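You operate a simulated robot arm through the tools that you are given. There is no shell and no other tool. Be economical: measure what you need, move in short steps, check, and stop when the job is done.

Carry out the task below with a simulated robot arm. There is one attempt and no reset: what you move stays moved.

JOB
Wipe the smudge off the green-ringed microphone's grille and dock it.
Fine: switch it off before you wipe; use the white wipe pad and put it back; dock it in the free cradle of the charging tray; the other microphones stay as they are.
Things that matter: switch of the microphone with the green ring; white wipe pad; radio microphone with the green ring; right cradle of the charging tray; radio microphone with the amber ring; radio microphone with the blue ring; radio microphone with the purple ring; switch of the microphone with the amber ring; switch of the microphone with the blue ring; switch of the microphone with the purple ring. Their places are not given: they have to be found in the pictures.

The check looks at the end state, three seconds after you hand in, the way a careful person would. Anything else that was tipped, shoved, dropped, spilled or broken makes it a failure.

ROBOT AND FRAMES
A 6-joint arm with a two-finger parallel gripper, fixed in place. Base frame: the origin is at the foot of the arm, x ahead of it, y to its left, z up. Readings come in m, degrees, newtons and seconds.
Its first joint turns from -66.0 to 66.0 degrees. Payload 2.9 kg.
The tool frame sits at the grasp point between the pads (the TCP): z along the fingers, y along the line on which they close. The tips reach 0.03 m beyond it. The gripper opens to 0.11 m. The fingers are 0.02 m wide and 0.01 m thick; the gripper's body (0.048 by 0.112 m) begins 0.055 m behind the TCP.
Orientation is that of the tool frame in the base frame, as a unit quaternion [x, y, z, w]. With the fingers straight down and closing along the base's y, the tool's x points along the base's -x, its y along +y and its z along -z.

CONTROLS
- The arm moves only by the tool apply_moves. Its argument "targets" is one flat list of numbers, 7 for each row, row after row: the shift along the tool's x, y, z in m, then the turn, a rotation vector about the tool's x, y, z in degrees, then the gripper command, from -1 (shut) to 1 (fully open), values between in proportion. In form: [x, y, z, wx, wy, wz, claw, x, y, z, wx, wy, wz, claw, ...]. A call has 1 to 12 rows; each row shifts and turns the commanded pose from where the row before left it, along the tool's axes as they then stand. Each row takes 0.2 s and may step no farther than 0.05 m and 8.6 degrees from the row before; otherwise, or with a gripper value out of range, the whole call is refused. Where a pose cannot be reached the arm comes as near as it can. A force on the tool above 40 N (or 10 N above the force at the start of the call, whichever is more), or a blocked arm, ends the call early, and 0.2 s more pass. Each finger travels about 0.108 m/s and halts on what it meets, pressing with about 28 N; the grip force reading is that of the motor and also rises with nothing between the fingers. The clock runs only during rows and for 0.2 s after the last one: add rows that do not move to give the fingers time. The reply holds the time, the measured pose of the TCP, the force on the tool along the base axes, the opening and the grip force, in the units named above and with some noise.
- Cameras (640 x 400 px; columns grow to the right, rows downward): "scene" is fixed at [0.0833, 0.4352, 1.39]; the picture's right is [-0.69, -0.73, 0.00], its down [-0.43, 0.40, -0.81] and it looks along [0.59, -0.56, -0.59] (base axes); focal length 310 px, centre (320, 200). "wrist" rides on the gripper at [-0.036, 0, -0.057] in the tool frame; the picture's right is [0.00, -1.00, 0.00], its down [0.97, 0.00, -0.24] and it looks along [0.24, 0.00, 0.97] (tool axes); focal length 218 px, centre (320, 200).
- capture(camera): a new picture of that camera. The clock stands still meanwhile.
- measure_at(camera, pixels): for up to 12 pixels [column, row] of the newest picture of that camera ("zoom" is the newest enlarged one), the place [x, y, z] in the base frame of the surface seen there, good to about 0.002 m, but the place of the scene camera against the robot may be out by one fixed shift of up to 0.012 m in any direction. The clock stands still meanwhile.
- close_up(camera, box): a new picture of the part [left, top, right, bottom] of that camera's present view, enlarged. The clock stands still meanwhile.
- hand_in(): hands the job in; it is judged then, once.

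Go step by step. Measure first, check grasps and placings, and put right what went wrong. The budget is 80 turns and 54 pictures, counting those below and the enlarged ones. Unless the task says otherwise, let go and move clear before handing in, and close with one line.

The tools are called after "Call:" as name(argument=value, ...) on one line, values as JSON. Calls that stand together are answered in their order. apply_moves: Moves the arm, as the interface text tells. Its arguments: {"type":"object","properties":{"targets":{"type":"array"}},"required":["targets"]} The other tools are called the same way: capture (camera) takes a picture; measure_at (camera, pixels) gives the place of the surface under pixels of a picture; close_up (camera, box) takes an enlarged picture of a part of a camera's view; hand_in () hands the job in.

At the start:

```text
clock: 0.0
ee_pos: [0.5069, -0.0514, 1.0827]
tool_rot: [0.0, 1.0, 0.0, -0.001]
force: [-0.4, 0.0, -0.3]
finger_gap: 0.1097
finger_force: 0.1
```

scene: 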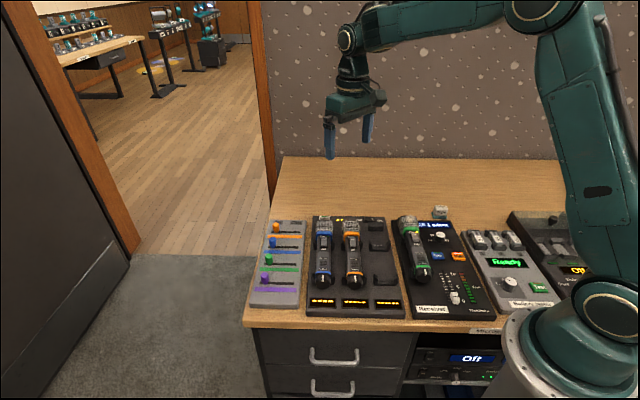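
wrist: 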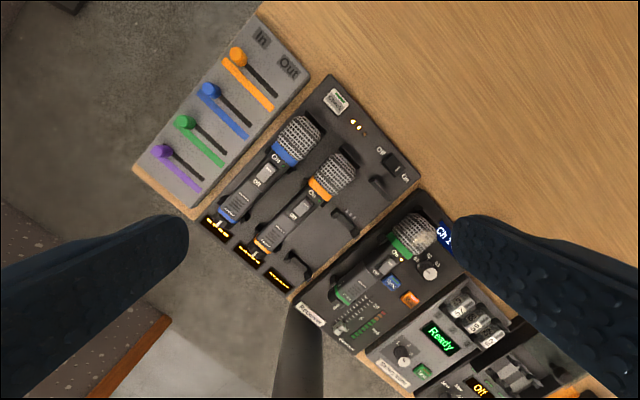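

The pictures show the tray with blue and amber microphones, a free right cradle (scene ~382,265), and the green-ringed microphone lying on the receiver (scene ~413,250). I take close-ups to find the switch, the pad and the purple microphone.

Call:
close_up(camera="scene", box=[300, 190, 500, 325])

Call:
close_up(camera="scene", box=[440, 180, 640, 330])

Call:
close_up(camera="wrist", box=[190, 60, 510, 390])

```text
2.96 times, centred on (400, 258) of scene
```

zoom: 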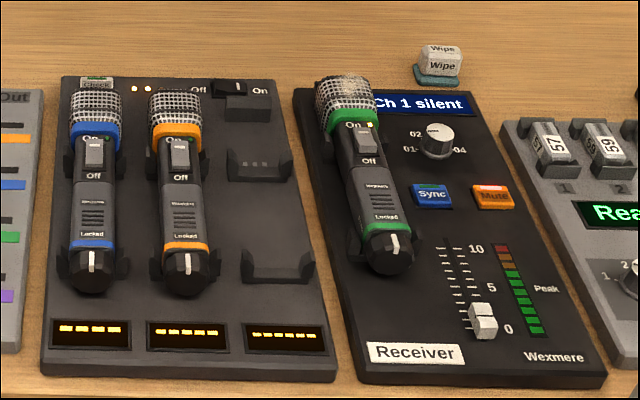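

```text
2.67 times, centred on (540, 255) of scene
```

zoom: 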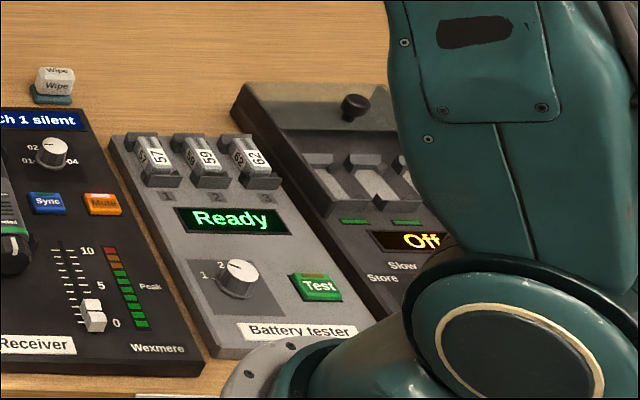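

```text
1.21 times, centred on (350, 225) of wrist
```

zoom: 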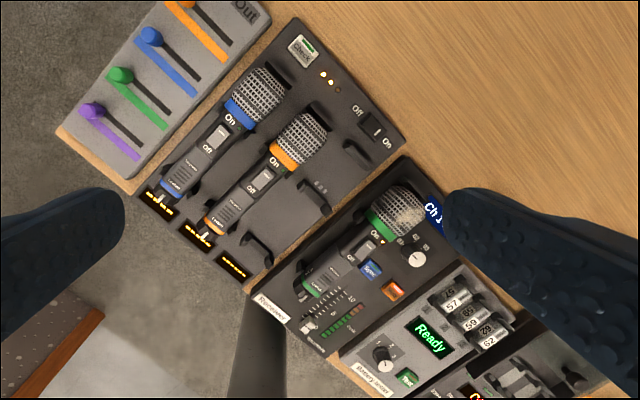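

Close-up shows the green mic's grille smudge on top, switch at "On", the wipe block (white over teal) behind the receiver. Now I measure the main points in a new enlarged picture.

Call:
close_up(camera="scene", box=[360, 195, 470, 295])

Call:
close_up(camera="wrist", box=[320, 180, 480, 320])

Call:
measure_at(camera="scene", pixels=[[440, 208], [440, 214], [407, 222], [411, 230], [416, 247], [421, 264], [423, 278], [379, 246], [386, 280], [365, 300], [352, 254], [412, 312]])

```text
4.00 times, centred on (415, 245) of scene
```

zoom: 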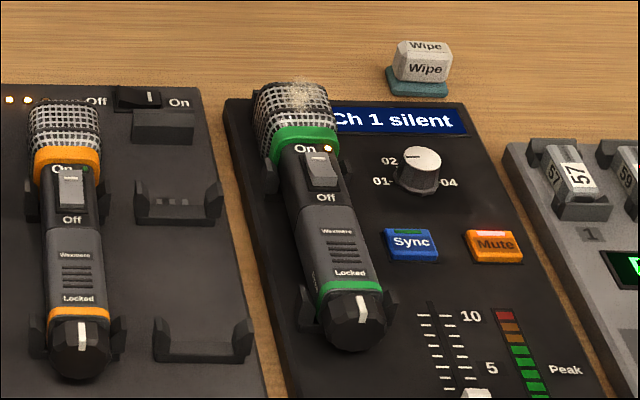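

```text
2.86 times, centred on (400, 250) of wrist
```

zoom: 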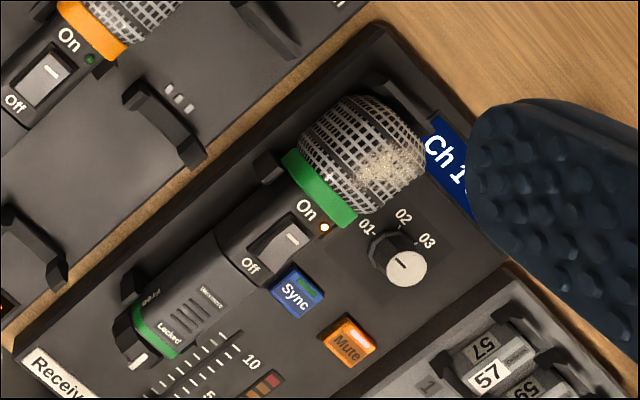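

```text
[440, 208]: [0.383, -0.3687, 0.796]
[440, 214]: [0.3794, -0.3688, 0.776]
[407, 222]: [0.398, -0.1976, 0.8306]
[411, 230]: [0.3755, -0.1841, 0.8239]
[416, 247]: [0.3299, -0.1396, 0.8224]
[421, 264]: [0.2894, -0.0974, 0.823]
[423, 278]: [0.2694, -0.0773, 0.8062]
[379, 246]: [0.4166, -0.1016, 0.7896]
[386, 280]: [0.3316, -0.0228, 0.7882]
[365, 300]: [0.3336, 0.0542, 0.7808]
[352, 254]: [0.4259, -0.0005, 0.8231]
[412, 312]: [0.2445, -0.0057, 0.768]
```

Heights here read ~0.77-0.83, which is higher than the 0.555 quoted, so I check with the wrist camera (no shift there).

Call:
capture(camera="wrist")

Call:
measure_at(camera="wrist", pixels=[[480, 120], [560, 60], [410, 235], [430, 230], [398, 252], [390, 262], [370, 283], [345, 303], [375, 185], [300, 270], [335, 175], [345, 285]])

Call:
measure_at(camera="scene", pixels=[[480, 200], [330, 180], [414, 242], [417, 240], [418, 270], [375, 262], [395, 265], [361, 240], [349, 222], [317, 222], [325, 279], [353, 280]])

```text
46 pictures are left
```

wrist: 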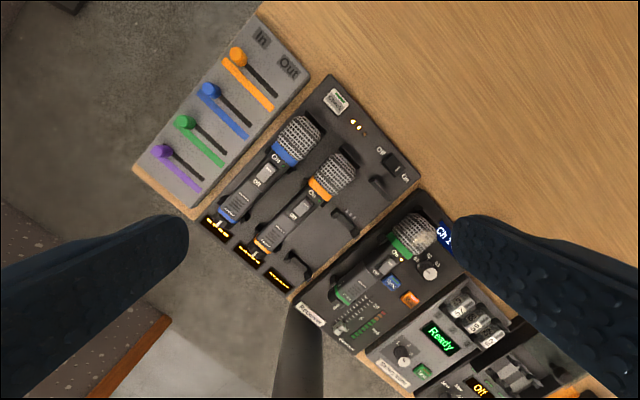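

```text
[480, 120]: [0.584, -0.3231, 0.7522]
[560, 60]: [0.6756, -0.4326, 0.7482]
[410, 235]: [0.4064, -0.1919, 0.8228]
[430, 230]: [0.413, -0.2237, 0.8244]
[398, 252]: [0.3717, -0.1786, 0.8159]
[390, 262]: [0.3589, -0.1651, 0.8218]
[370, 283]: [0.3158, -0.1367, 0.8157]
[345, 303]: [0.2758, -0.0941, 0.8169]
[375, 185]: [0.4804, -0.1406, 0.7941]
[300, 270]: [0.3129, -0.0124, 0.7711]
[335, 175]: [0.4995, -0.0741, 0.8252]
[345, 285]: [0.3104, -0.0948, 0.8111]
```

```text
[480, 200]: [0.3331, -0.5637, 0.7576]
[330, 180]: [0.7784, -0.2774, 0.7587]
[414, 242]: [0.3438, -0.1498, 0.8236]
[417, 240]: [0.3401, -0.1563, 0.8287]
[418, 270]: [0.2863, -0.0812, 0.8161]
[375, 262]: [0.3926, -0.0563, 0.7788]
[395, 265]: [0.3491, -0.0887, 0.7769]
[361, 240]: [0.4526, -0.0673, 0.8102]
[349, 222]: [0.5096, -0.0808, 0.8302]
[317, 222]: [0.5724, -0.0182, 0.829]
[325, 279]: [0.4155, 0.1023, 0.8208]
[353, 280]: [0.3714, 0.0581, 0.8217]
```

The wrist camera agrees: table at ~0.75, mic tops at ~0.82, so the 0.555 figure is wrong and I'll go by measurements. I move above the green mic's switch, turn 45° so that the fingers close across the mic, and look closely.

Call:
apply_moves(targets=[0.0262, -0.0173, 0.0272, 0, 0, 0, 1, 0.0262, -0.0173, 0.0272, 0, 0, 0, 1, 0.0262, -0.0173, 0.0272, 0, 0, 0, 1, 0.0262, -0.0173, 0.0272, 0, 0, 0, 1, 0.0262, -0.0173, 0.0272, 0, 0, 0, 1, 0.0262, -0.0173, 0.0272, 0, 0, 0, 1, 0, 0, 0, 0, 0, 7.5, 1, 0, 0, 0, 0, 0, 7.5, 1, 0, 0, 0, 0, 0, 7.5, 1, 0, 0, 0, 0, 0, 7.5, 1, 0, 0, 0, 0, 0, 7.5, 1, 0, 0, 0, 0, 0, 7.5, 1])

Call:
capture(camera="wrist")

```text
clock: 2.6
ee_pos: [0.349, -0.1535, 0.9215]
tool_rot: [0.384, 0.923, 0.0, 0.0]
force: [1.3, 0.4, 0.4]
finger_gap: 0.1101
finger_force: 0.1
```

```text
45 pictures are left
```

wrist: 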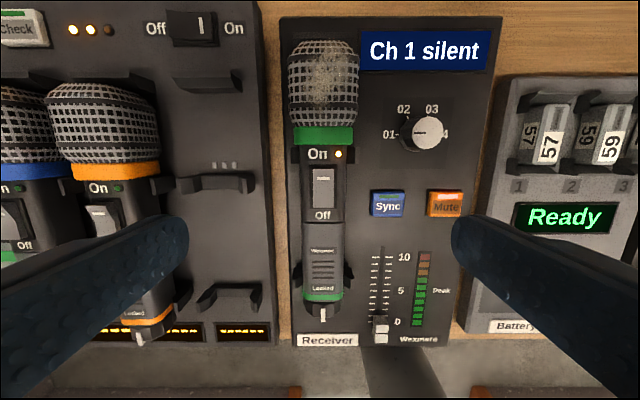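

The view is now aligned: mic vertical at column ~322, switch at (323,185). I enlarge it and measure key points.

Call:
close_up(camera="wrist", box=[270, 130, 380, 230])

Call:
measure_at(camera="wrist", pixels=[[323, 60], [322, 90], [322, 110], [322, 135], [322, 172], [323, 187], [323, 203], [323, 250], [322, 285], [322, 300], [322, 315], [275, 320]])

Call:
measure_at(camera="zoom", pixels=[[310, 180], [310, 230], [310, 280], [310, 330], [230, 250], [395, 250], [310, 260], [270, 180], [350, 180], [270, 280], [350, 280], [310, 130]])

```text
4.00 times, centred on (325, 180) of wrist
```

zoom: 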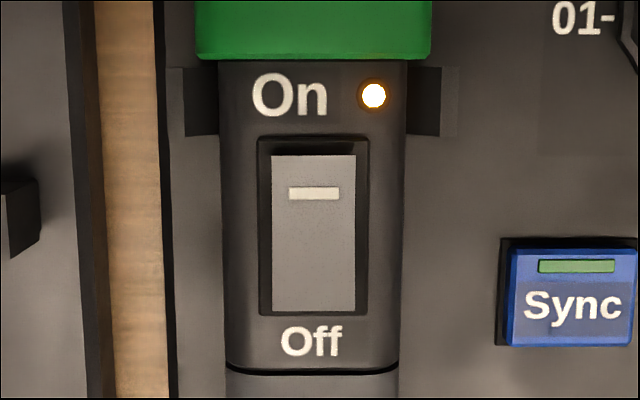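

```text
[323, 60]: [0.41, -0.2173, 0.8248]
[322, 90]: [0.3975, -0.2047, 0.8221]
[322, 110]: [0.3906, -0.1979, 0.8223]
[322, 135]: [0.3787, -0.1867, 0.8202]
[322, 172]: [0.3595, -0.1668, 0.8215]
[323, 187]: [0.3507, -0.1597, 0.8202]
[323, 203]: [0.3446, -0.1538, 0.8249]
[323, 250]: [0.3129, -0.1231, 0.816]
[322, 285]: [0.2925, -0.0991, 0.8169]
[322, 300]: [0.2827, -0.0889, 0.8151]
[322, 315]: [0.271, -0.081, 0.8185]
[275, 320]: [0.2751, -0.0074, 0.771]
```

```text
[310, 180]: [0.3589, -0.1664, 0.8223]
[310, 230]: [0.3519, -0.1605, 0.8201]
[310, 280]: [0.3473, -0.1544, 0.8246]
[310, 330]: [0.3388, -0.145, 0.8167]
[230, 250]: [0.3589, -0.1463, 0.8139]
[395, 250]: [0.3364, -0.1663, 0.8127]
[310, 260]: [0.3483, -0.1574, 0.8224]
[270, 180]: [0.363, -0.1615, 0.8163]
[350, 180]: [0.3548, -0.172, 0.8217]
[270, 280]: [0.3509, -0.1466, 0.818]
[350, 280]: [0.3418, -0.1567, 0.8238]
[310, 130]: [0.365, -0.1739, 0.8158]
```

The switch is a rocker; its "Off" end (zoom row ~300, about [0.345,-0.152,0.825]) stands up, LED lit. I shut the fingers, centre over the Off end and come down to about 1.5 cm above.

Call:
apply_moves(targets=[0.0039, -0.0018, 0, 0, 0, 0, -1, 0, 0, 0, 0, 0, 0, -1, 0, 0, 0, 0, 0, 0, -1, 0, 0, 0.02, 0, 0, 0, -1, 0, 0, 0.02, 0, 0, 0, -1, 0, 0, 0.014, 0, 0, 0, -1, 0, 0, 0, 0, 0, 0, -1])

Call:
close_up(camera="wrist", box=[220, 80, 420, 280])

```text
clock: 4.2
ee_pos: [0.3463, -0.1525, 0.8647]
tool_rot: [0.383, 0.924, -0.001, 0.0]
force: [0.0, 0.1, -0.3]
finger_gap: 0.0
finger_force: 27.8
```

```text
2.00 times, centred on (320, 180) of wrist
```

zoom: 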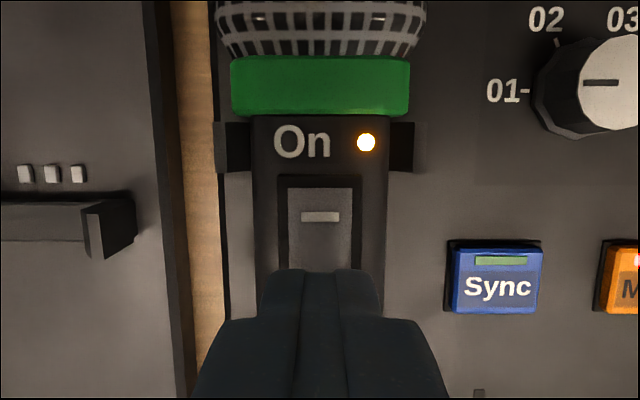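

Tip is centred on the switch's lower half at z≈0.835. I press down in small steps.

Call:
apply_moves(targets=[0.001, 0, 0.005, 0, 0, 0, -1, 0, 0, 0.003, 0, 0, 0, -1, 0, 0, 0.002, 0, 0, 0, -1, 0, 0, 0.002, 0, 0, 0, -1, 0, 0, 0.002, 0, 0, 0, -1])

Call:
close_up(camera="wrist", box=[220, 80, 420, 280])

```text
clock: 5.4
ee_pos: [0.3441, -0.152, 0.8527]
tool_rot: [0.383, 0.924, 0.001, 0.0]
force: [-6.7, 2.3, 19.4]
finger_gap: 0.0
finger_force: 28.2
```

```text
2.00 times, centred on (320, 180) of wrist
```

zoom: 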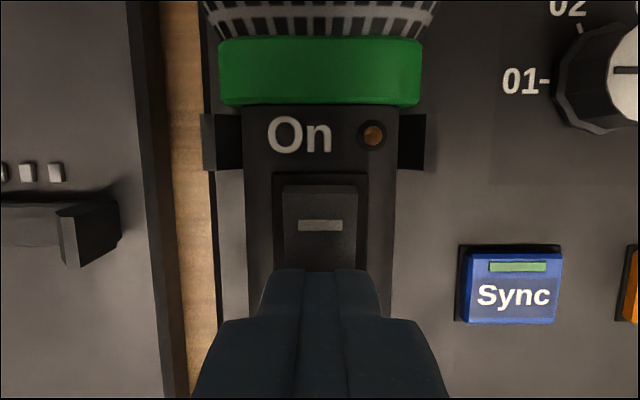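

The LED is out and the On end has risen: it is off. I rise and go above the wipe pad with open fingers.

Call:
apply_moves(targets=[0, 0, -0.045, 0, 0, 0, -1, 0, 0, -0.04, 0, 0, 0, -1, -0.0302, -0.021, 0, 0, 0, 0, 1, -0.0302, -0.021, 0, 0, 0, 0, 1, -0.0302, -0.021, 0, 0, 0, 0, 1, -0.0302, -0.021, 0, 0, 0, 0, 1, -0.0302, -0.021, 0, 0, 0, 0, 1, -0.0302, -0.021, 0, 0, 0, 0, 1, 0, 0, 0, 0, 0, 0, 1])

Call:
capture(camera="wrist")

Call:
close_up(camera="scene", box=[360, 195, 470, 295])

```text
clock: 7.4
ee_pos: [0.3832, -0.372, 0.9396]
tool_rot: [0.382, 0.924, 0.0, 0.0]
force: [-0.5, 0.8, 0.0]
finger_gap: 0.1101
finger_force: 0.0
```

```text
41 pictures are left
```

wrist: 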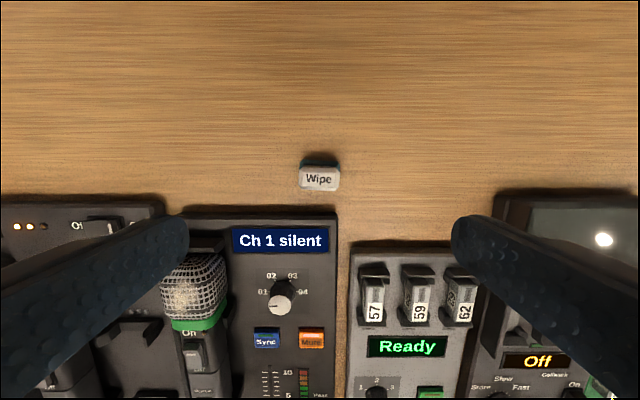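

```text
4.00 times, centred on (415, 245) of scene
```

zoom: 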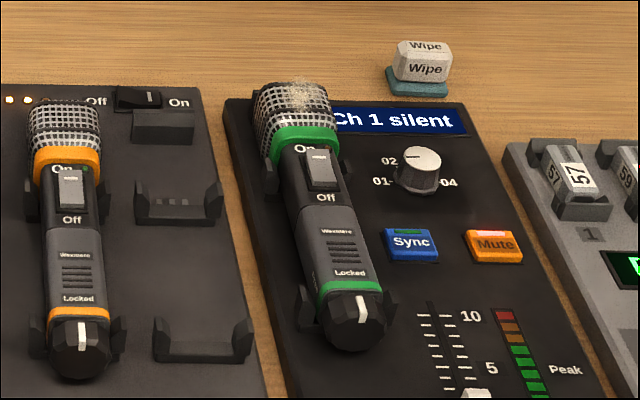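

The pad is at wrist (319,178). I enlarge and measure it.

Call:
close_up(camera="wrist", box=[280, 140, 360, 210])

Call:
measure_at(camera="wrist", pixels=[[319, 178], [302, 178], [336, 178], [319, 170], [319, 186], [319, 163], [319, 158], [345, 178], [319, 192], [185, 290], [185, 265], [195, 300]])

```text
5.71 times, centred on (320, 175) of wrist
```

zoom: 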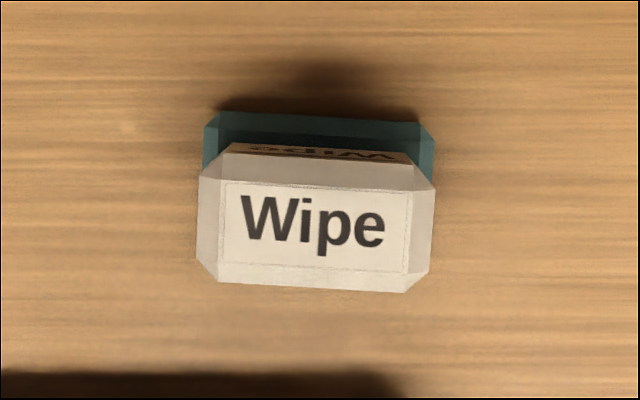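

```text
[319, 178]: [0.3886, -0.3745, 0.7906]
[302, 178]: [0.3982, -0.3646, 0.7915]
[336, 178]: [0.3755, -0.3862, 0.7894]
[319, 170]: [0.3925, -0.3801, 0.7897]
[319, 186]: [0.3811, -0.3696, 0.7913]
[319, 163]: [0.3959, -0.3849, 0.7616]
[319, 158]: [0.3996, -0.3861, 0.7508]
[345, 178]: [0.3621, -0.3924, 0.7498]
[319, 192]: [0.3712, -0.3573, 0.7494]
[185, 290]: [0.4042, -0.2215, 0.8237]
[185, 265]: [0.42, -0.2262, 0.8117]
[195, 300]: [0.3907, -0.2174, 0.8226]
```

The pad's top is at z≈0.791, centre ≈[0.387,-0.375], ~33 mm wide along the closing axis and slightly turned. I go down to TCP z≈0.798 with a ~70 mm opening, so that only the white part is gripped.

Call:
apply_moves(targets=[-0.0048, 0.0003, 0.03, 0, 0, 2.5, 0.27, 0, 0, 0.04, 0, 0, 0, 0.27, 0, 0, 0.04, 0, 0, 0, 0.27, 0, 0, 0.02, 0, 0, 0, 0.27, 0, 0, 0.0116, 0, 0, 0, 0.27, 0, 0, 0, 0, 0, 0, 0.27])

Call:
capture(camera="wrist")

```text
clock: 8.8
ee_pos: [0.3875, -0.3732, 0.7976]
tool_rot: [0.403, 0.915, 0.0, 0.0]
force: [0.3, 1.1, 0.0]
finger_gap: 0.07
finger_force: 0.1
```

```text
38 pictures are left
```

wrist: 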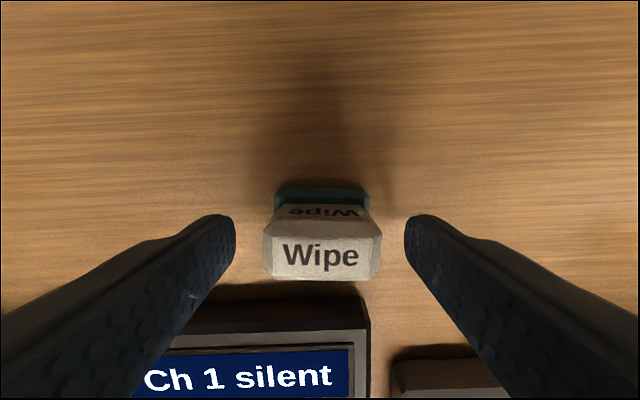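

The pad lies centred between the fingers. I close on it, then lift slightly.

Call:
apply_moves(targets=[0, 0, 0, 0, 0, 0, -1, 0, 0, 0, 0, 0, 0, -1, 0, 0, 0, 0, 0, 0, -1, 0, 0, -0.03, 0, 0, 0, -1, 0, 0, -0.04, 0, 0, 0, -1, 0, 0, -0.03, 0, 0, 0, -1])

Call:
capture(camera="wrist")

Call:
close_up(camera="scene", box=[360, 165, 490, 285])

```text
clock: 10.2
ee_pos: [0.3875, -0.3726, 0.8987]
tool_rot: [0.403, 0.915, 0.001, 0.0]
force: [-0.1, -0.5, 0.1]
finger_gap: 0.0001
finger_force: 27.4
```

```text
37 pictures are left
```

wrist: 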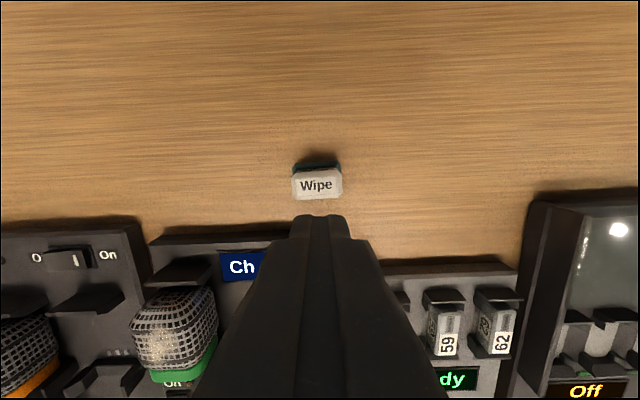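

```text
3.33 times, centred on (425, 225) of scene
```

zoom: 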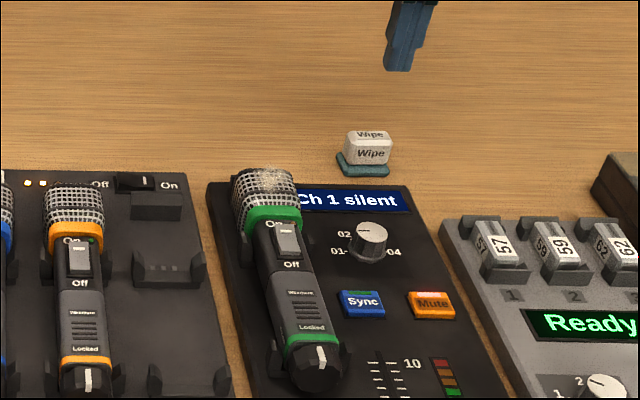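

The fingers shut on nothing (gap 0) and the pad still stands on the table at wrist (317,184). I measure whether it moved and its exact shape.

Call:
close_up(camera="wrist", box=[280, 145, 350, 210])

Call:
measure_at(camera="wrist", pixels=[[317, 184], [297, 184], [338, 184], [317, 175], [317, 194], [317, 170], [317, 166], [317, 161], [294, 184], [341, 184], [296, 164], [337, 165]])

Call:
close_up(camera="scene", box=[424, 196, 456, 226])

```text
6.15 times, centred on (315, 178) of wrist
```

zoom: 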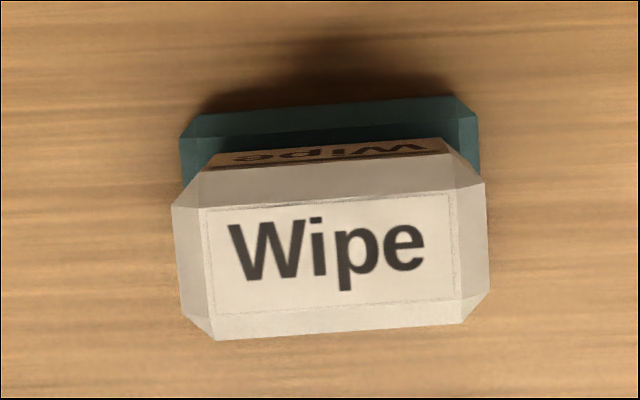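

```text
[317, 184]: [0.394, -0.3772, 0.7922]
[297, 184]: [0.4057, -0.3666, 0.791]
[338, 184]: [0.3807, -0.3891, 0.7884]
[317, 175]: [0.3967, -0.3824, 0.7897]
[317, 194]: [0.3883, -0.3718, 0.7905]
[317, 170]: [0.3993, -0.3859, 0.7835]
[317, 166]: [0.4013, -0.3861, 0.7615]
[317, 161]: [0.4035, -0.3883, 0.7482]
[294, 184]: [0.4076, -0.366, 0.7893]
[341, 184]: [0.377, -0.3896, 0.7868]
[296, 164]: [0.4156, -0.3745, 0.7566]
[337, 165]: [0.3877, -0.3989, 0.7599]
```

```text
13.33 times, centred on (440, 211) of scene
```

zoom: 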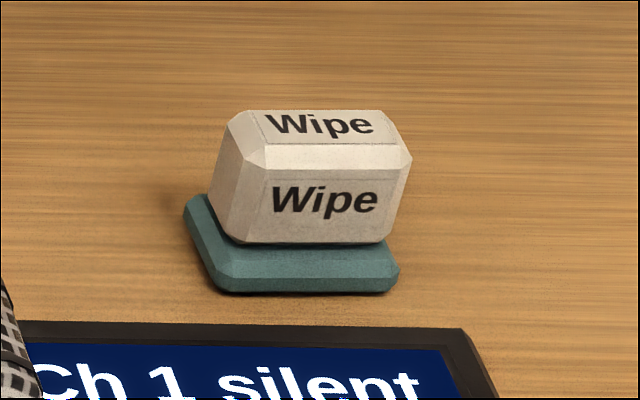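

The pad was squeezed about 7 mm away (it's still upright); my grasp was off-centre on its chamfered ends. I re-centre (pad centre now ≈[0.392,-0.3765], tilt ≈-3.5°), descend and check before closing.

Call:
apply_moves(targets=[-0.0059, 0.0018, 0, 0, 0, -3.5, 0.27, 0, 0, 0, 0, 0, 0, 0.27, 0, 0, 0.04, 0, 0, 0, 0.27, 0, 0, 0.04, 0, 0, 0, 0.27, 0, 0, 0.0227, 0, 0, 0, 0.27, 0, 0, 0, 0, 0, 0, 0.27])

Call:
capture(camera="wrist")

Call:
measure_at(camera="wrist", pixels=[[320, 235], [320, 245], [320, 255], [320, 265], [320, 275], [270, 250], [275, 250], [365, 250], [370, 250], [320, 215], [320, 195], [375, 250]])

```text
clock: 11.6
ee_pos: [0.3926, -0.3792, 0.7925]
tool_rot: [0.374, 0.927, 0.0, 0.0]
force: [-0.1, -0.2, -0.8]
finger_gap: 0.0699
finger_force: 0.1
```

```text
33 pictures are left
```

wrist: 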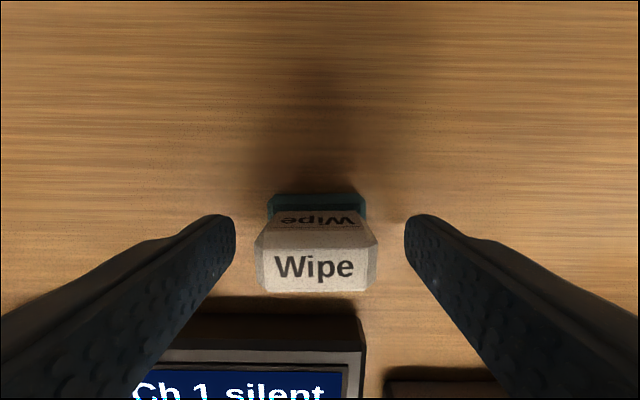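

```text
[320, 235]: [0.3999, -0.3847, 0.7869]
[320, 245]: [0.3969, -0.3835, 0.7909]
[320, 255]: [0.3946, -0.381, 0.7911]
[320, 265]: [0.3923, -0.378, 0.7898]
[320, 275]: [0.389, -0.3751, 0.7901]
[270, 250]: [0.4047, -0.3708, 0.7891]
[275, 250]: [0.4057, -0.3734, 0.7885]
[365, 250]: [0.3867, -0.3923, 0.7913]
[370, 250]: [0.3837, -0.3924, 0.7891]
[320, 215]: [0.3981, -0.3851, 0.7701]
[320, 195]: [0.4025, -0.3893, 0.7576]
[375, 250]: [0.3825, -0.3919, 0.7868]
```

The pad is now centred: fingers straddle its middle. I raise 4 mm so that teal stays clear and close, checking before lifting.

Call:
apply_moves(targets=[0.001, 0, -0.004, 0, 0, 0, 0.27, 0, 0, 0, 0, 0, 0, -1, 0, 0, 0, 0, 0, 0, -1, 0, 0, 0, 0, 0, 0, -1])

Call:
capture(camera="wrist")

```text
clock: 12.6
ee_pos: [0.3922, -0.3763, 0.7977]
tool_rot: [0.375, 0.927, 0.0, 0.001]
force: [0.5, -0.3, 1.9]
finger_gap: 0.039
finger_force: 27.8
```

```text
32 pictures are left
```

wrist: 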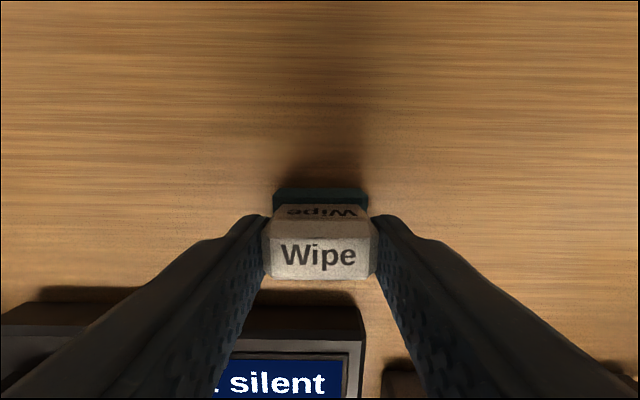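

Gripped at 39 mm with 28 N. I lift slowly.

Call:
apply_moves(targets=[0, 0, -0.01, 0, 0, 0, -1, 0, 0, -0.02, 0, 0, 0, -1, 0, 0, -0.03, 0, 0, 0, -1, 0, 0, -0.04, 0, 0, 0, -1, 0, 0, -0.02, 0, 0, 0, -1])

Call:
capture(camera="wrist")

```text
clock: 13.8
ee_pos: [0.392, -0.3727, 0.9181]
tool_rot: [0.375, 0.927, 0.0, 0.0]
force: [0.4, 0.4, -0.2]
finger_gap: 0.0388
finger_force: 28.0
```

```text
31 pictures are left
```

wrist: 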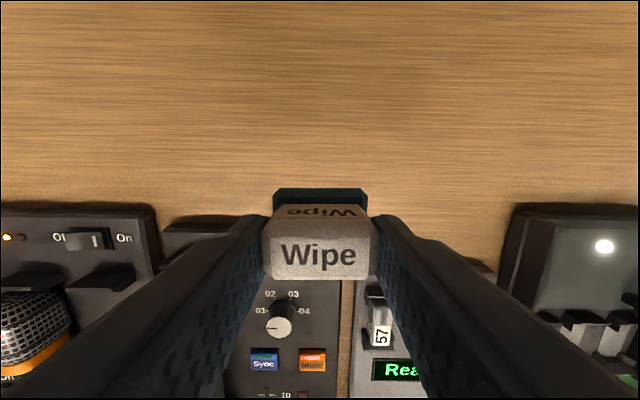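

The pad is held firmly. Before wiping I look closely at the smudge from the scene camera and measure it.

Call:
close_up(camera="scene", box=[390, 205, 430, 240])

Call:
measure_at(camera="zoom", pixels=[[250, 100], [300, 100], [350, 100], [250, 160], [300, 160], [350, 160], [250, 220], [300, 220], [350, 220], [400, 140], [300, 60], [420, 200]])

```text
11.43 times, centred on (410, 222) of scene
```

zoom: 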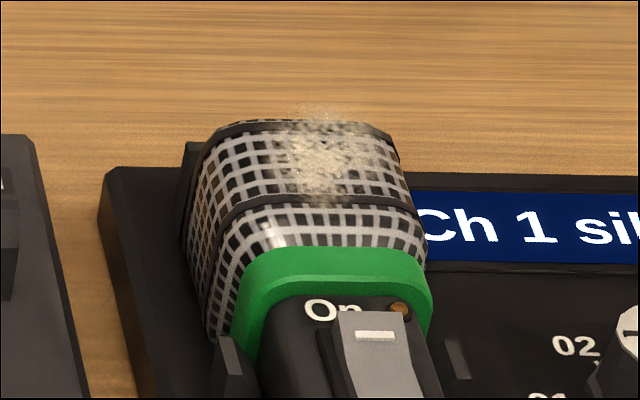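

```text
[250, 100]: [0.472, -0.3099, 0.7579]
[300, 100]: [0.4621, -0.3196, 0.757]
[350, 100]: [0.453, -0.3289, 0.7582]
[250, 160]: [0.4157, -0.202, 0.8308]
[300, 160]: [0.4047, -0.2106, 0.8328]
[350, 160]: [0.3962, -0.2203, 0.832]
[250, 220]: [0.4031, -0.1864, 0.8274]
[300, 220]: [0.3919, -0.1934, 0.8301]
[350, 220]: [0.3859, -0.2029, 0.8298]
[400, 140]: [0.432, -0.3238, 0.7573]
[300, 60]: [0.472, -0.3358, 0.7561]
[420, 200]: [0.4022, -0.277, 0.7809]
```

The smudge is on the grille's flat top, leaning to the Ch‑1 side (zoom ~ (320,160)), ≈[0.402,-0.216,0.825] after correcting the scene shift. I bring the pad above it, about 12 mm clear.

Call:
apply_moves(targets=[0.0254, 0.0299, 0, 0, 0, 0, -1, 0.0254, 0.0299, 0, 0, 0, 0, -1, 0.0254, 0.0299, 0, 0, 0, 0, -1, 0.0255, 0.0299, 0, 0, 0, 0, -1, 0, 0, 0.017, 0, 0, 0, -1, 0, 0, 0.016, 0, 0, 0, -1, 0, 0, 0, 0, 0, 0, -1])

Call:
capture(camera="wrist")

Call:
close_up(camera="scene", box=[380, 195, 440, 245])

```text
clock: 15.4
ee_pos: [0.4019, -0.2178, 0.8844]
tool_rot: [0.375, 0.927, -0.001, 0.0]
force: [-0.9, 0.2, -0.5]
finger_gap: 0.0388
finger_force: 28.0
```

```text
29 pictures are left
```

wrist: 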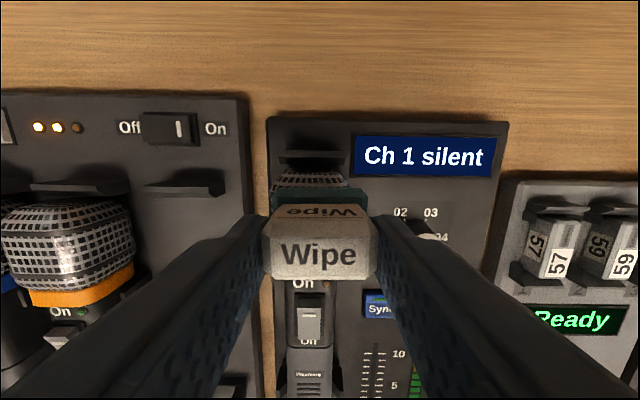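

```text
8.00 times, centred on (410, 220) of scene
```

zoom: 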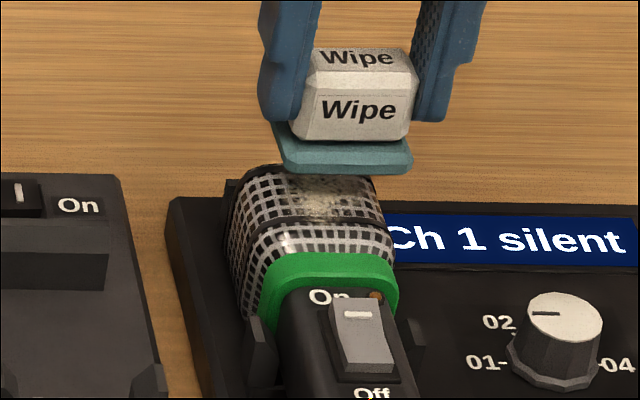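

The pad sits over the smudge, ~12 mm above. I go down gently until contact shows.

Call:
apply_moves(targets=[0, 0.001, 0.008, 0, 0, 0, -1, 0, 0, 0.002, 0, 0, 0, -1, 0, 0, 0.0015, 0, 0, 0, -1, 0, 0, 0.001, 0, 0, 0, -1, 0, 0, 0, 0, 0, 0, -1])

```text
clock: 16.6
ee_pos: [0.4027, -0.2179, 0.872]
tool_rot: [0.374, 0.927, -0.001, 0.0]
force: [0.8, 0.4, -0.8]
finger_gap: 0.0389
finger_force: 28.3
```

No contact force yet at TCP z 0.872. I lower in 1 mm steps.

Call:
apply_moves(targets=[0, 0, 0.001, 0, 0, 0, -1, 0, 0, 0.001, 0, 0, 0, -1, 0, 0, 0, 0, 0, 0, -1])

Call:
close_up(camera="scene", box=[380, 195, 440, 245])

```text
clock: 17.4
ee_pos: [0.403, -0.2183, 0.8692]
tool_rot: [0.374, 0.927, -0.001, 0.0]
force: [0.2, -0.4, 3.9]
finger_gap: 0.0389
finger_force: 28.0
```

```text
8.00 times, centred on (410, 220) of scene
```

zoom: 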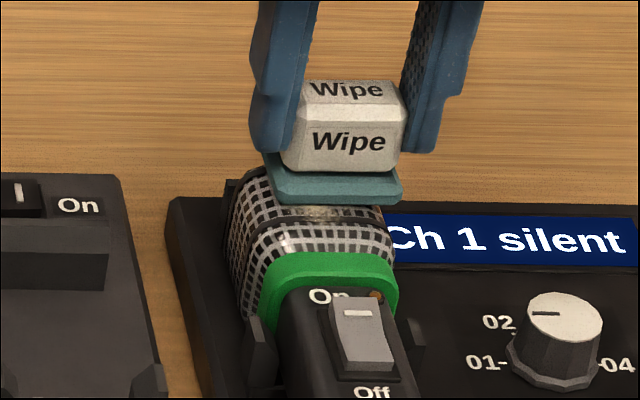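

Light contact (~4 N). I rub across and along the grille with small strokes.

Call:
apply_moves(targets=[0, 0.007, 0.0005, 0, 0, 0, -1, 0, -0.007, 0, 0, 0, 0, -1, 0, -0.007, 0, 0, 0, 0, -1, 0, 0.007, 0, 0, 0, 0, -1, 0.007, 0.007, 0, 0, 0, 0, -1, 0, -0.007, 0, 0, 0, 0, -1, 0, -0.007, 0, 0, 0, 0, -1, 0, 0.007, 0, 0, 0, 0, -1, -0.007, 0.007, 0, 0, 0, 0, -1, 0, -0.014, 0, 0, 0, 0, -1, 0, 0.007, 0, 0, 0, 0, -1, 0, 0, 0, 0, 0, 0, -1])

Call:
close_up(camera="scene", box=[380, 195, 440, 245])

```text
clock: 20.0
ee_pos: [0.4055, -0.2199, 0.8689]
tool_rot: [0.375, 0.927, 0.0, 0.001]
force: [-2.9, -4.8, 16.3]
finger_gap: 0.039
finger_force: 28.2
```

```text
8.00 times, centred on (410, 220) of scene
```

zoom: 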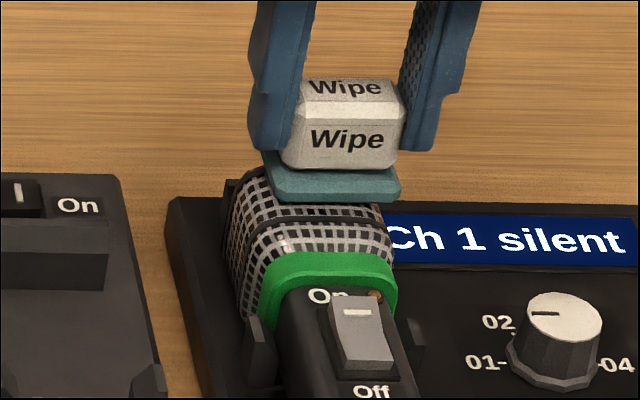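

The visible part looks clean. I lift off and check the grille.

Call:
apply_moves(targets=[0, 0, -0.02, 0, 0, 0, -1, 0, 0, -0.03, 0, 0, 0, -1, -0.04, 0, 0, 0, 0, 0, -1, 0, 0, 0, 0, 0, 0, -1])

Call:
close_up(camera="scene", box=[380, 195, 440, 245])

Call:
capture(camera="wrist")

```text
clock: 21.0
ee_pos: [0.4328, -0.2452, 0.9189]
tool_rot: [0.374, 0.928, 0.0, 0.0]
force: [0.1, 0.6, -0.3]
finger_gap: 0.0389
finger_force: 27.9
```

```text
8.00 times, centred on (410, 220) of scene
```

zoom: 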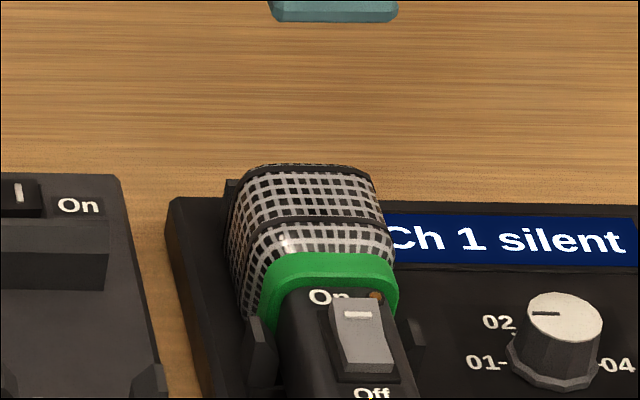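

```text
24 pictures are left
```

wrist: 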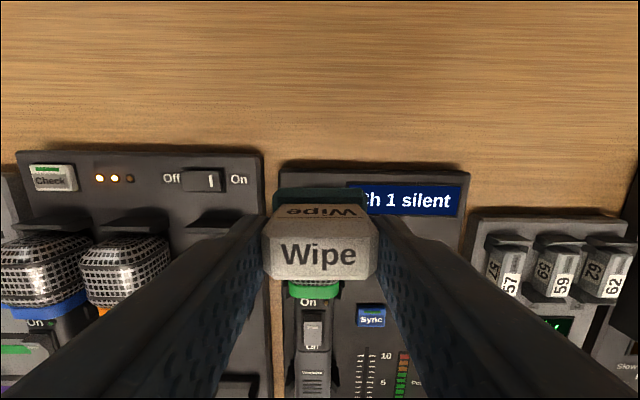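

The grille looks clean from the scene camera. I carry the pad back above its place and check the grille's front from there.

Call:
apply_moves(targets=[-0.0188, -0.0413, 0, 0, 0, 0, -1, -0.0188, -0.0413, 0, 0, 0, 0, -1, -0.0187, -0.0413, 0, 0, 0, 0, -1, 0, 0, 0, 0, 0, 0, -1])

Call:
capture(camera="wrist")

```text
clock: 22.0
ee_pos: [0.3855, -0.3739, 0.9166]
tool_rot: [0.374, 0.927, -0.001, -0.001]
force: [0.1, -0.5, -0.4]
finger_gap: 0.0389
finger_force: 27.8
```

```text
23 pictures are left
```

wrist: 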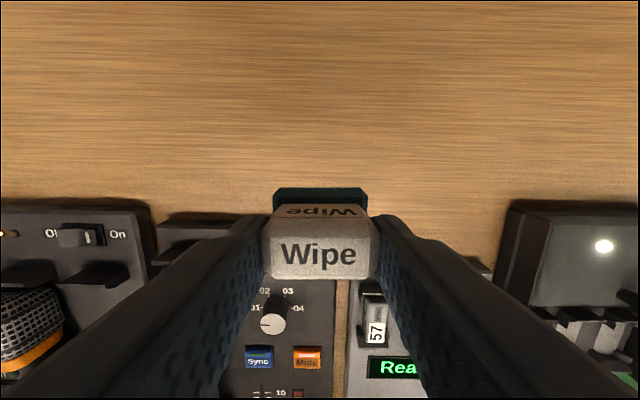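

Set down: lower the pad to just above the table, turned back ~3° to its first heading.

Call:
apply_moves(targets=[0, 0, 0.04, 0, 0, 3, -1, 0, 0, 0.04, 0, 0, 0, -1, 0, 0, 0.025, 0, 0, 0, -1, 0, 0, 0.01, 0, 0, 0, -1, 0, 0, 0.0015, 0, 0, 0, -1, 0, 0, 0, 0, 0, 0, -1])

```text
clock: 23.4
ee_pos: [0.386, -0.3732, 0.803]
tool_rot: [0.399, 0.917, 0.0, 0.0]
force: [0.6, 0.2, 0.3]
finger_gap: 0.0389
finger_force: 27.3
```

Call:
apply_moves(targets=[0, 0, 0.002, 0, 0, 0, -1, 0, 0, 0.0015, 0, 0, 0, -1, 0, 0, 0.001, 0, 0, 0, -1, 0, 0, 0, 0, 0, 0, -1])

```text
clock: 24.4
ee_pos: [0.3864, -0.3729, 0.7995]
tool_rot: [0.399, 0.917, 0.0, 0.0]
force: [-0.9, -0.3, -1.6]
finger_gap: 0.039
finger_force: 27.5
```

Still no contact at 0.7995; I lower 1 mm at a time.

Call:
apply_moves(targets=[0, 0, 0.001, 0, 0, 0, -1, 0, 0, 0.001, 0, 0, 0, -1, 0, 0, 0, 0, 0, 0, -1])

```text
clock: 25.2
ee_pos: [0.3859, -0.3744, 0.7961]
tool_rot: [0.399, 0.917, 0.0, 0.001]
force: [-4.8, 3.4, 15.9]
finger_gap: 0.0388
finger_force: 28.2
```

Contact with the table (16 N). I release and rise.

Call:
apply_moves(targets=[0, 0, -0.001, 0, 0, 0, -1, 0, 0, 0, 0, 0, 0, 0.27, 0, 0, 0, 0, 0, 0, 0.27, 0, 0, -0.03, 0, 0, 0, 0.27, 0, 0, -0.04, 0, 0, 0, 0.27, 0, 0, -0.05, 0, 0, 0, 0.27, 0, 0, -0.03, 0, 0, 0, 1, 0, 0, 0, 0, 0, 0, 1])

Call:
capture(camera="wrist")

```text
clock: 27.0
ee_pos: [0.3838, -0.3737, 0.9474]
tool_rot: [0.399, 0.917, -0.001, 0.0]
force: [-0.2, -0.8, 0.0]
finger_gap: 0.1099
finger_force: 0.1
```

```text
22 pictures are left
```

wrist: 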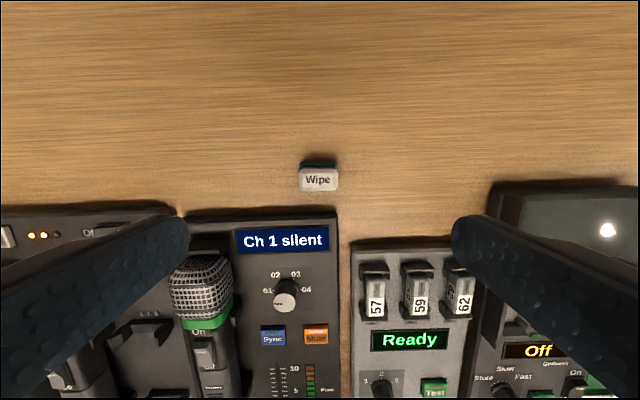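

The pad is back in place, and the grille (200,290) is clean. Now I move above the tray to measure the docked mics and the free cradle.

Call:
apply_moves(targets=[0.0288, 0.033, -0.0066, 0, 0, 0, 1, 0.0288, 0.033, -0.0066, 0, 0, 0, 1, 0.0288, 0.033, -0.0066, 0, 0, 0, 1, 0.0288, 0.033, -0.0066, 0, 0, 0, 1, 0.0288, 0.033, -0.0066, 0, 0, 0, 1, 0.0288, 0.033, -0.0066, 0, 0, 0, 1, 0.0288, 0.033, -0.0066, 0, 0, 0, 1, 0.0288, 0.033, -0.0066, 0, 0, -2, 1, 0, 0, 0, 0, 0, 0, 1])

Call:
capture(camera="wrist")

```text
clock: 29.0
ee_pos: [0.4222, -0.0241, 1.0023]
tool_rot: [0.382, 0.924, 0.0, 0.0]
force: [0.1, -0.4, -0.9]
finger_gap: 0.1097
finger_force: 0.1
```

```text
21 pictures are left
```

wrist: 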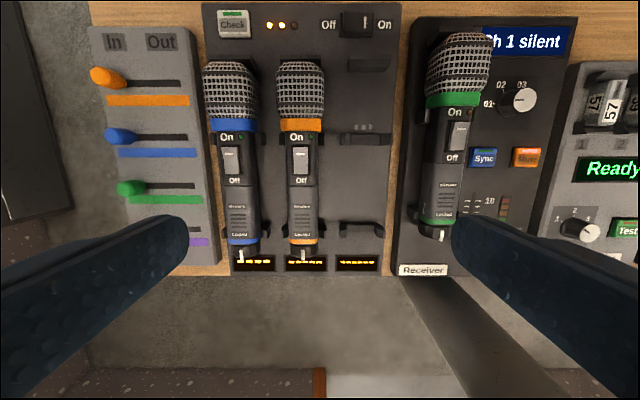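

Good view: blue (232), amber (301), free cradle (365), green (453). I enlarge for precise points.

Call:
close_up(camera="wrist", box=[200, 40, 500, 280])

```text
1.67 times, centred on (350, 160) of wrist
```

zoom: 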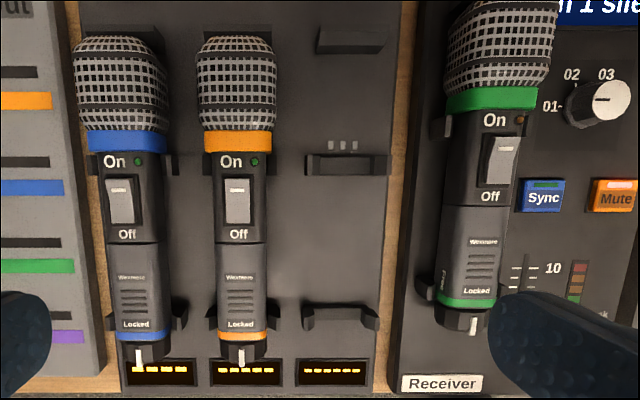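

Call:
measure_at(camera="zoom", pixels=[[128, 141], [238, 141], [491, 99], [134, 300], [241, 300], [480, 268], [311, 158], [384, 158], [345, 170], [308, 312], [375, 312], [340, 320]])

Call:
measure_at(camera="wrist", pixels=[[231, 108], [301, 108], [231, 136], [301, 136], [365, 164], [365, 120], [440, 105], [454, 100], [466, 97], [364, 201], [365, 240], [446, 186]])

```text
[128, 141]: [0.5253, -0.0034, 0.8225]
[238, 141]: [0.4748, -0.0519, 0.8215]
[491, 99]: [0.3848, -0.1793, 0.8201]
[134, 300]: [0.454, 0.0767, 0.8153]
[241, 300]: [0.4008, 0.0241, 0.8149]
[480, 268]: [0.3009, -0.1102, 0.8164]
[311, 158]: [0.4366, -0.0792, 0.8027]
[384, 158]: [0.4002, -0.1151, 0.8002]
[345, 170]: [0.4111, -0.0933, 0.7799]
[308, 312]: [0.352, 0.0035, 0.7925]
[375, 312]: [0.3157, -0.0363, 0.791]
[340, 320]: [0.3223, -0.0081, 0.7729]
```

```text
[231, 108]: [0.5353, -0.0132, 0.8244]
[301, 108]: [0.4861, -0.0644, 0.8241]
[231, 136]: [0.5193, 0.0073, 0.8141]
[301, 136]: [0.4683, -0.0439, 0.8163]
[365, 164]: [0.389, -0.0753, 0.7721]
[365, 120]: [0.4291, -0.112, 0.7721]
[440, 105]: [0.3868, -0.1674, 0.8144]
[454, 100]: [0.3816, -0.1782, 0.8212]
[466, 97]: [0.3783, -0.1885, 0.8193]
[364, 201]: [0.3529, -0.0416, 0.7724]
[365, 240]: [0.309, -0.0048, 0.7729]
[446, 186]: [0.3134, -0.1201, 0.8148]
```

All mic tops are at the same height, and headings match. Green must shift ≈+90 mm across (n) and ≈−26 mm along its axis. I go above the grasp point on the green mic's body (≈[0.342,-0.149]) with a 50 mm opening.

Call:
apply_moves(targets=[-0.0078, -0.0363, 0.0256, 0, 0, 0, 0, -0.0078, -0.0363, 0.0256, 0, 0, 0, -0.09, -0.0078, -0.0363, 0.0256, 0, 0, 0, -0.09, -0.0078, -0.0363, 0.0256, 0, 0, 0, -0.09, 0, 0, 0.03, 0, 0, 0, -0.09, 0, 0, 0, 0, 0, 0, -0.09])

Call:
capture(camera="wrist")

Call:
measure_at(camera="wrist", pixels=[[322, 100], [322, 130], [322, 150], [322, 220], [322, 250], [385, 200], [375, 180], [300, 200], [345, 200], [322, 300], [400, 185], [290, 200]])

```text
clock: 30.4
ee_pos: [0.3408, -0.1485, 0.8673]
tool_rot: [0.383, 0.924, 0.0, -0.001]
force: [0.6, -0.5, -0.2]
finger_gap: 0.05
finger_force: 0.1
```

```text
19 pictures are left
```

wrist: 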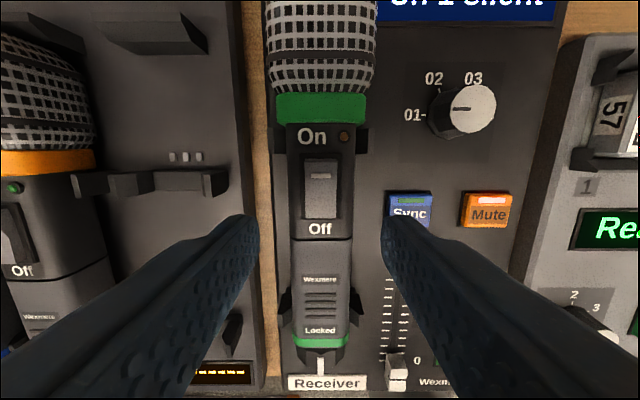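

```text
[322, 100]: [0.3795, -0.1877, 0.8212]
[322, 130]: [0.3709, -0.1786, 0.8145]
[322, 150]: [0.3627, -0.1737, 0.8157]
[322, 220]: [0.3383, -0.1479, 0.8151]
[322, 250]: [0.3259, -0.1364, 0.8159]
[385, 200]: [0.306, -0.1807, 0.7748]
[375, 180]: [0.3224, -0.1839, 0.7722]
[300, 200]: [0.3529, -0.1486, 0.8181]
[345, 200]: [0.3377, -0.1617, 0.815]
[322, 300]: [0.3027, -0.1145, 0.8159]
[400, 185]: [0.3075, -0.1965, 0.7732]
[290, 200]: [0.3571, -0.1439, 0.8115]
```

Fingers straddle the body evenly (edges n≈0.151/0.118, TCP n≈0.136) and the Sync button is lower than the tips will be. I descend to TCP z≈0.814.

Call:
apply_moves(targets=[0, 0, 0.025, 0, 0, 0, -0.09, 0, 0, 0.02, 0, 0, 0, -0.09, 0, 0, 0.008, 0, 0, 0, -0.09, 0, 0, 0, 0, 0, 0, -0.09])

Call:
capture(camera="wrist")

```text
clock: 31.4
ee_pos: [0.3417, -0.1481, 0.8141]
tool_rot: [0.382, 0.924, 0.0, 0.001]
force: [-0.2, -0.5, 1.2]
finger_gap: 0.0503
finger_force: 0.0
```

```text
18 pictures are left
```

wrist: 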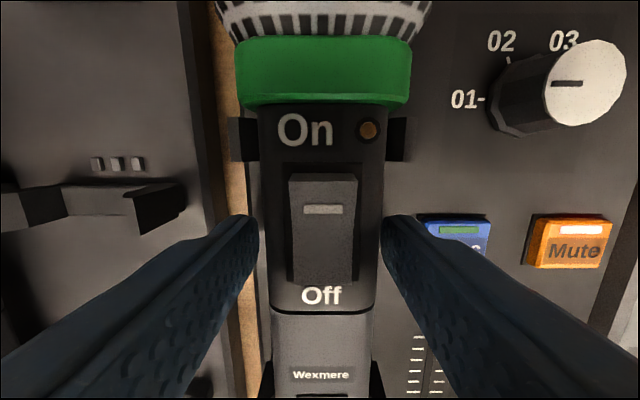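

Well placed on the switch section's sides, clear of clip and button. I close.

Call:
apply_moves(targets=[0, 0, 0, 0, 0, 0, -1, 0, 0, 0, 0, 0, 0, -1, 0, 0, 0, 0, 0, 0, -1])

```text
clock: 32.2
ee_pos: [0.3428, -0.149, 0.8147]
tool_rot: [0.383, 0.924, 0.0, -0.001]
force: [-0.3, -0.8, 0.7]
finger_gap: 0.0358
finger_force: 27.8
```

Gripped at 36 mm. I lift straight up in steps.

Call:
apply_moves(targets=[0, 0, -0.008, 0, 0, 0, -1, 0, 0, -0.012, 0, 0, 0, -1, 0, 0, -0.02, 0, 0, 0, -1, 0, 0, -0.02, 0, 0, 0, -1, 0, 0, -0.02, 0, 0, 0, -1, 0, 0, 0, 0, 0, 0, -1])

Call:
capture(camera="wrist")

Call:
capture(camera="scene")

```text
clock: 33.6
ee_pos: [0.3406, -0.1508, 0.8955]
tool_rot: [0.383, 0.924, 0.0, 0.0]
force: [0.3, -0.3, -3.3]
finger_gap: 0.036
finger_force: 27.9
```

```text
17 pictures are left
```

wrist: 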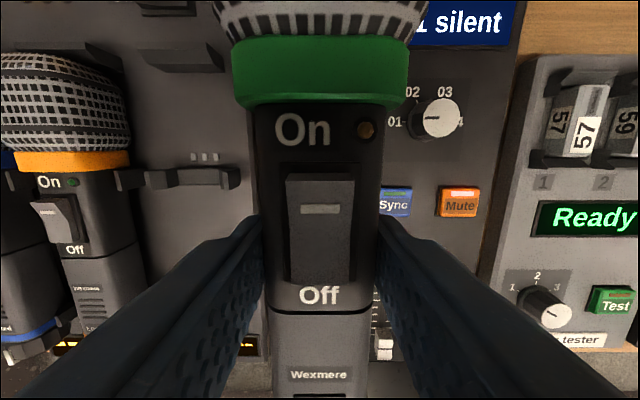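

```text
16 pictures are left
```

scene: 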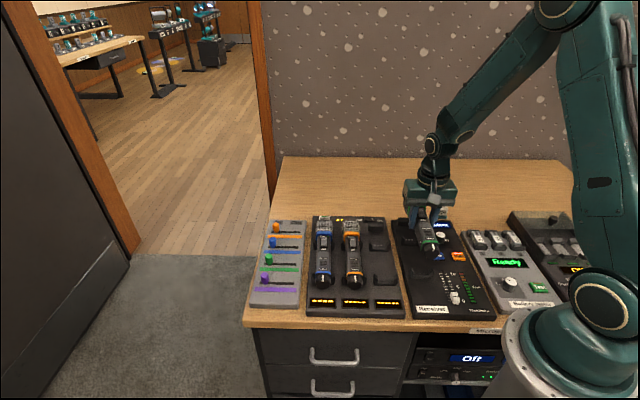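

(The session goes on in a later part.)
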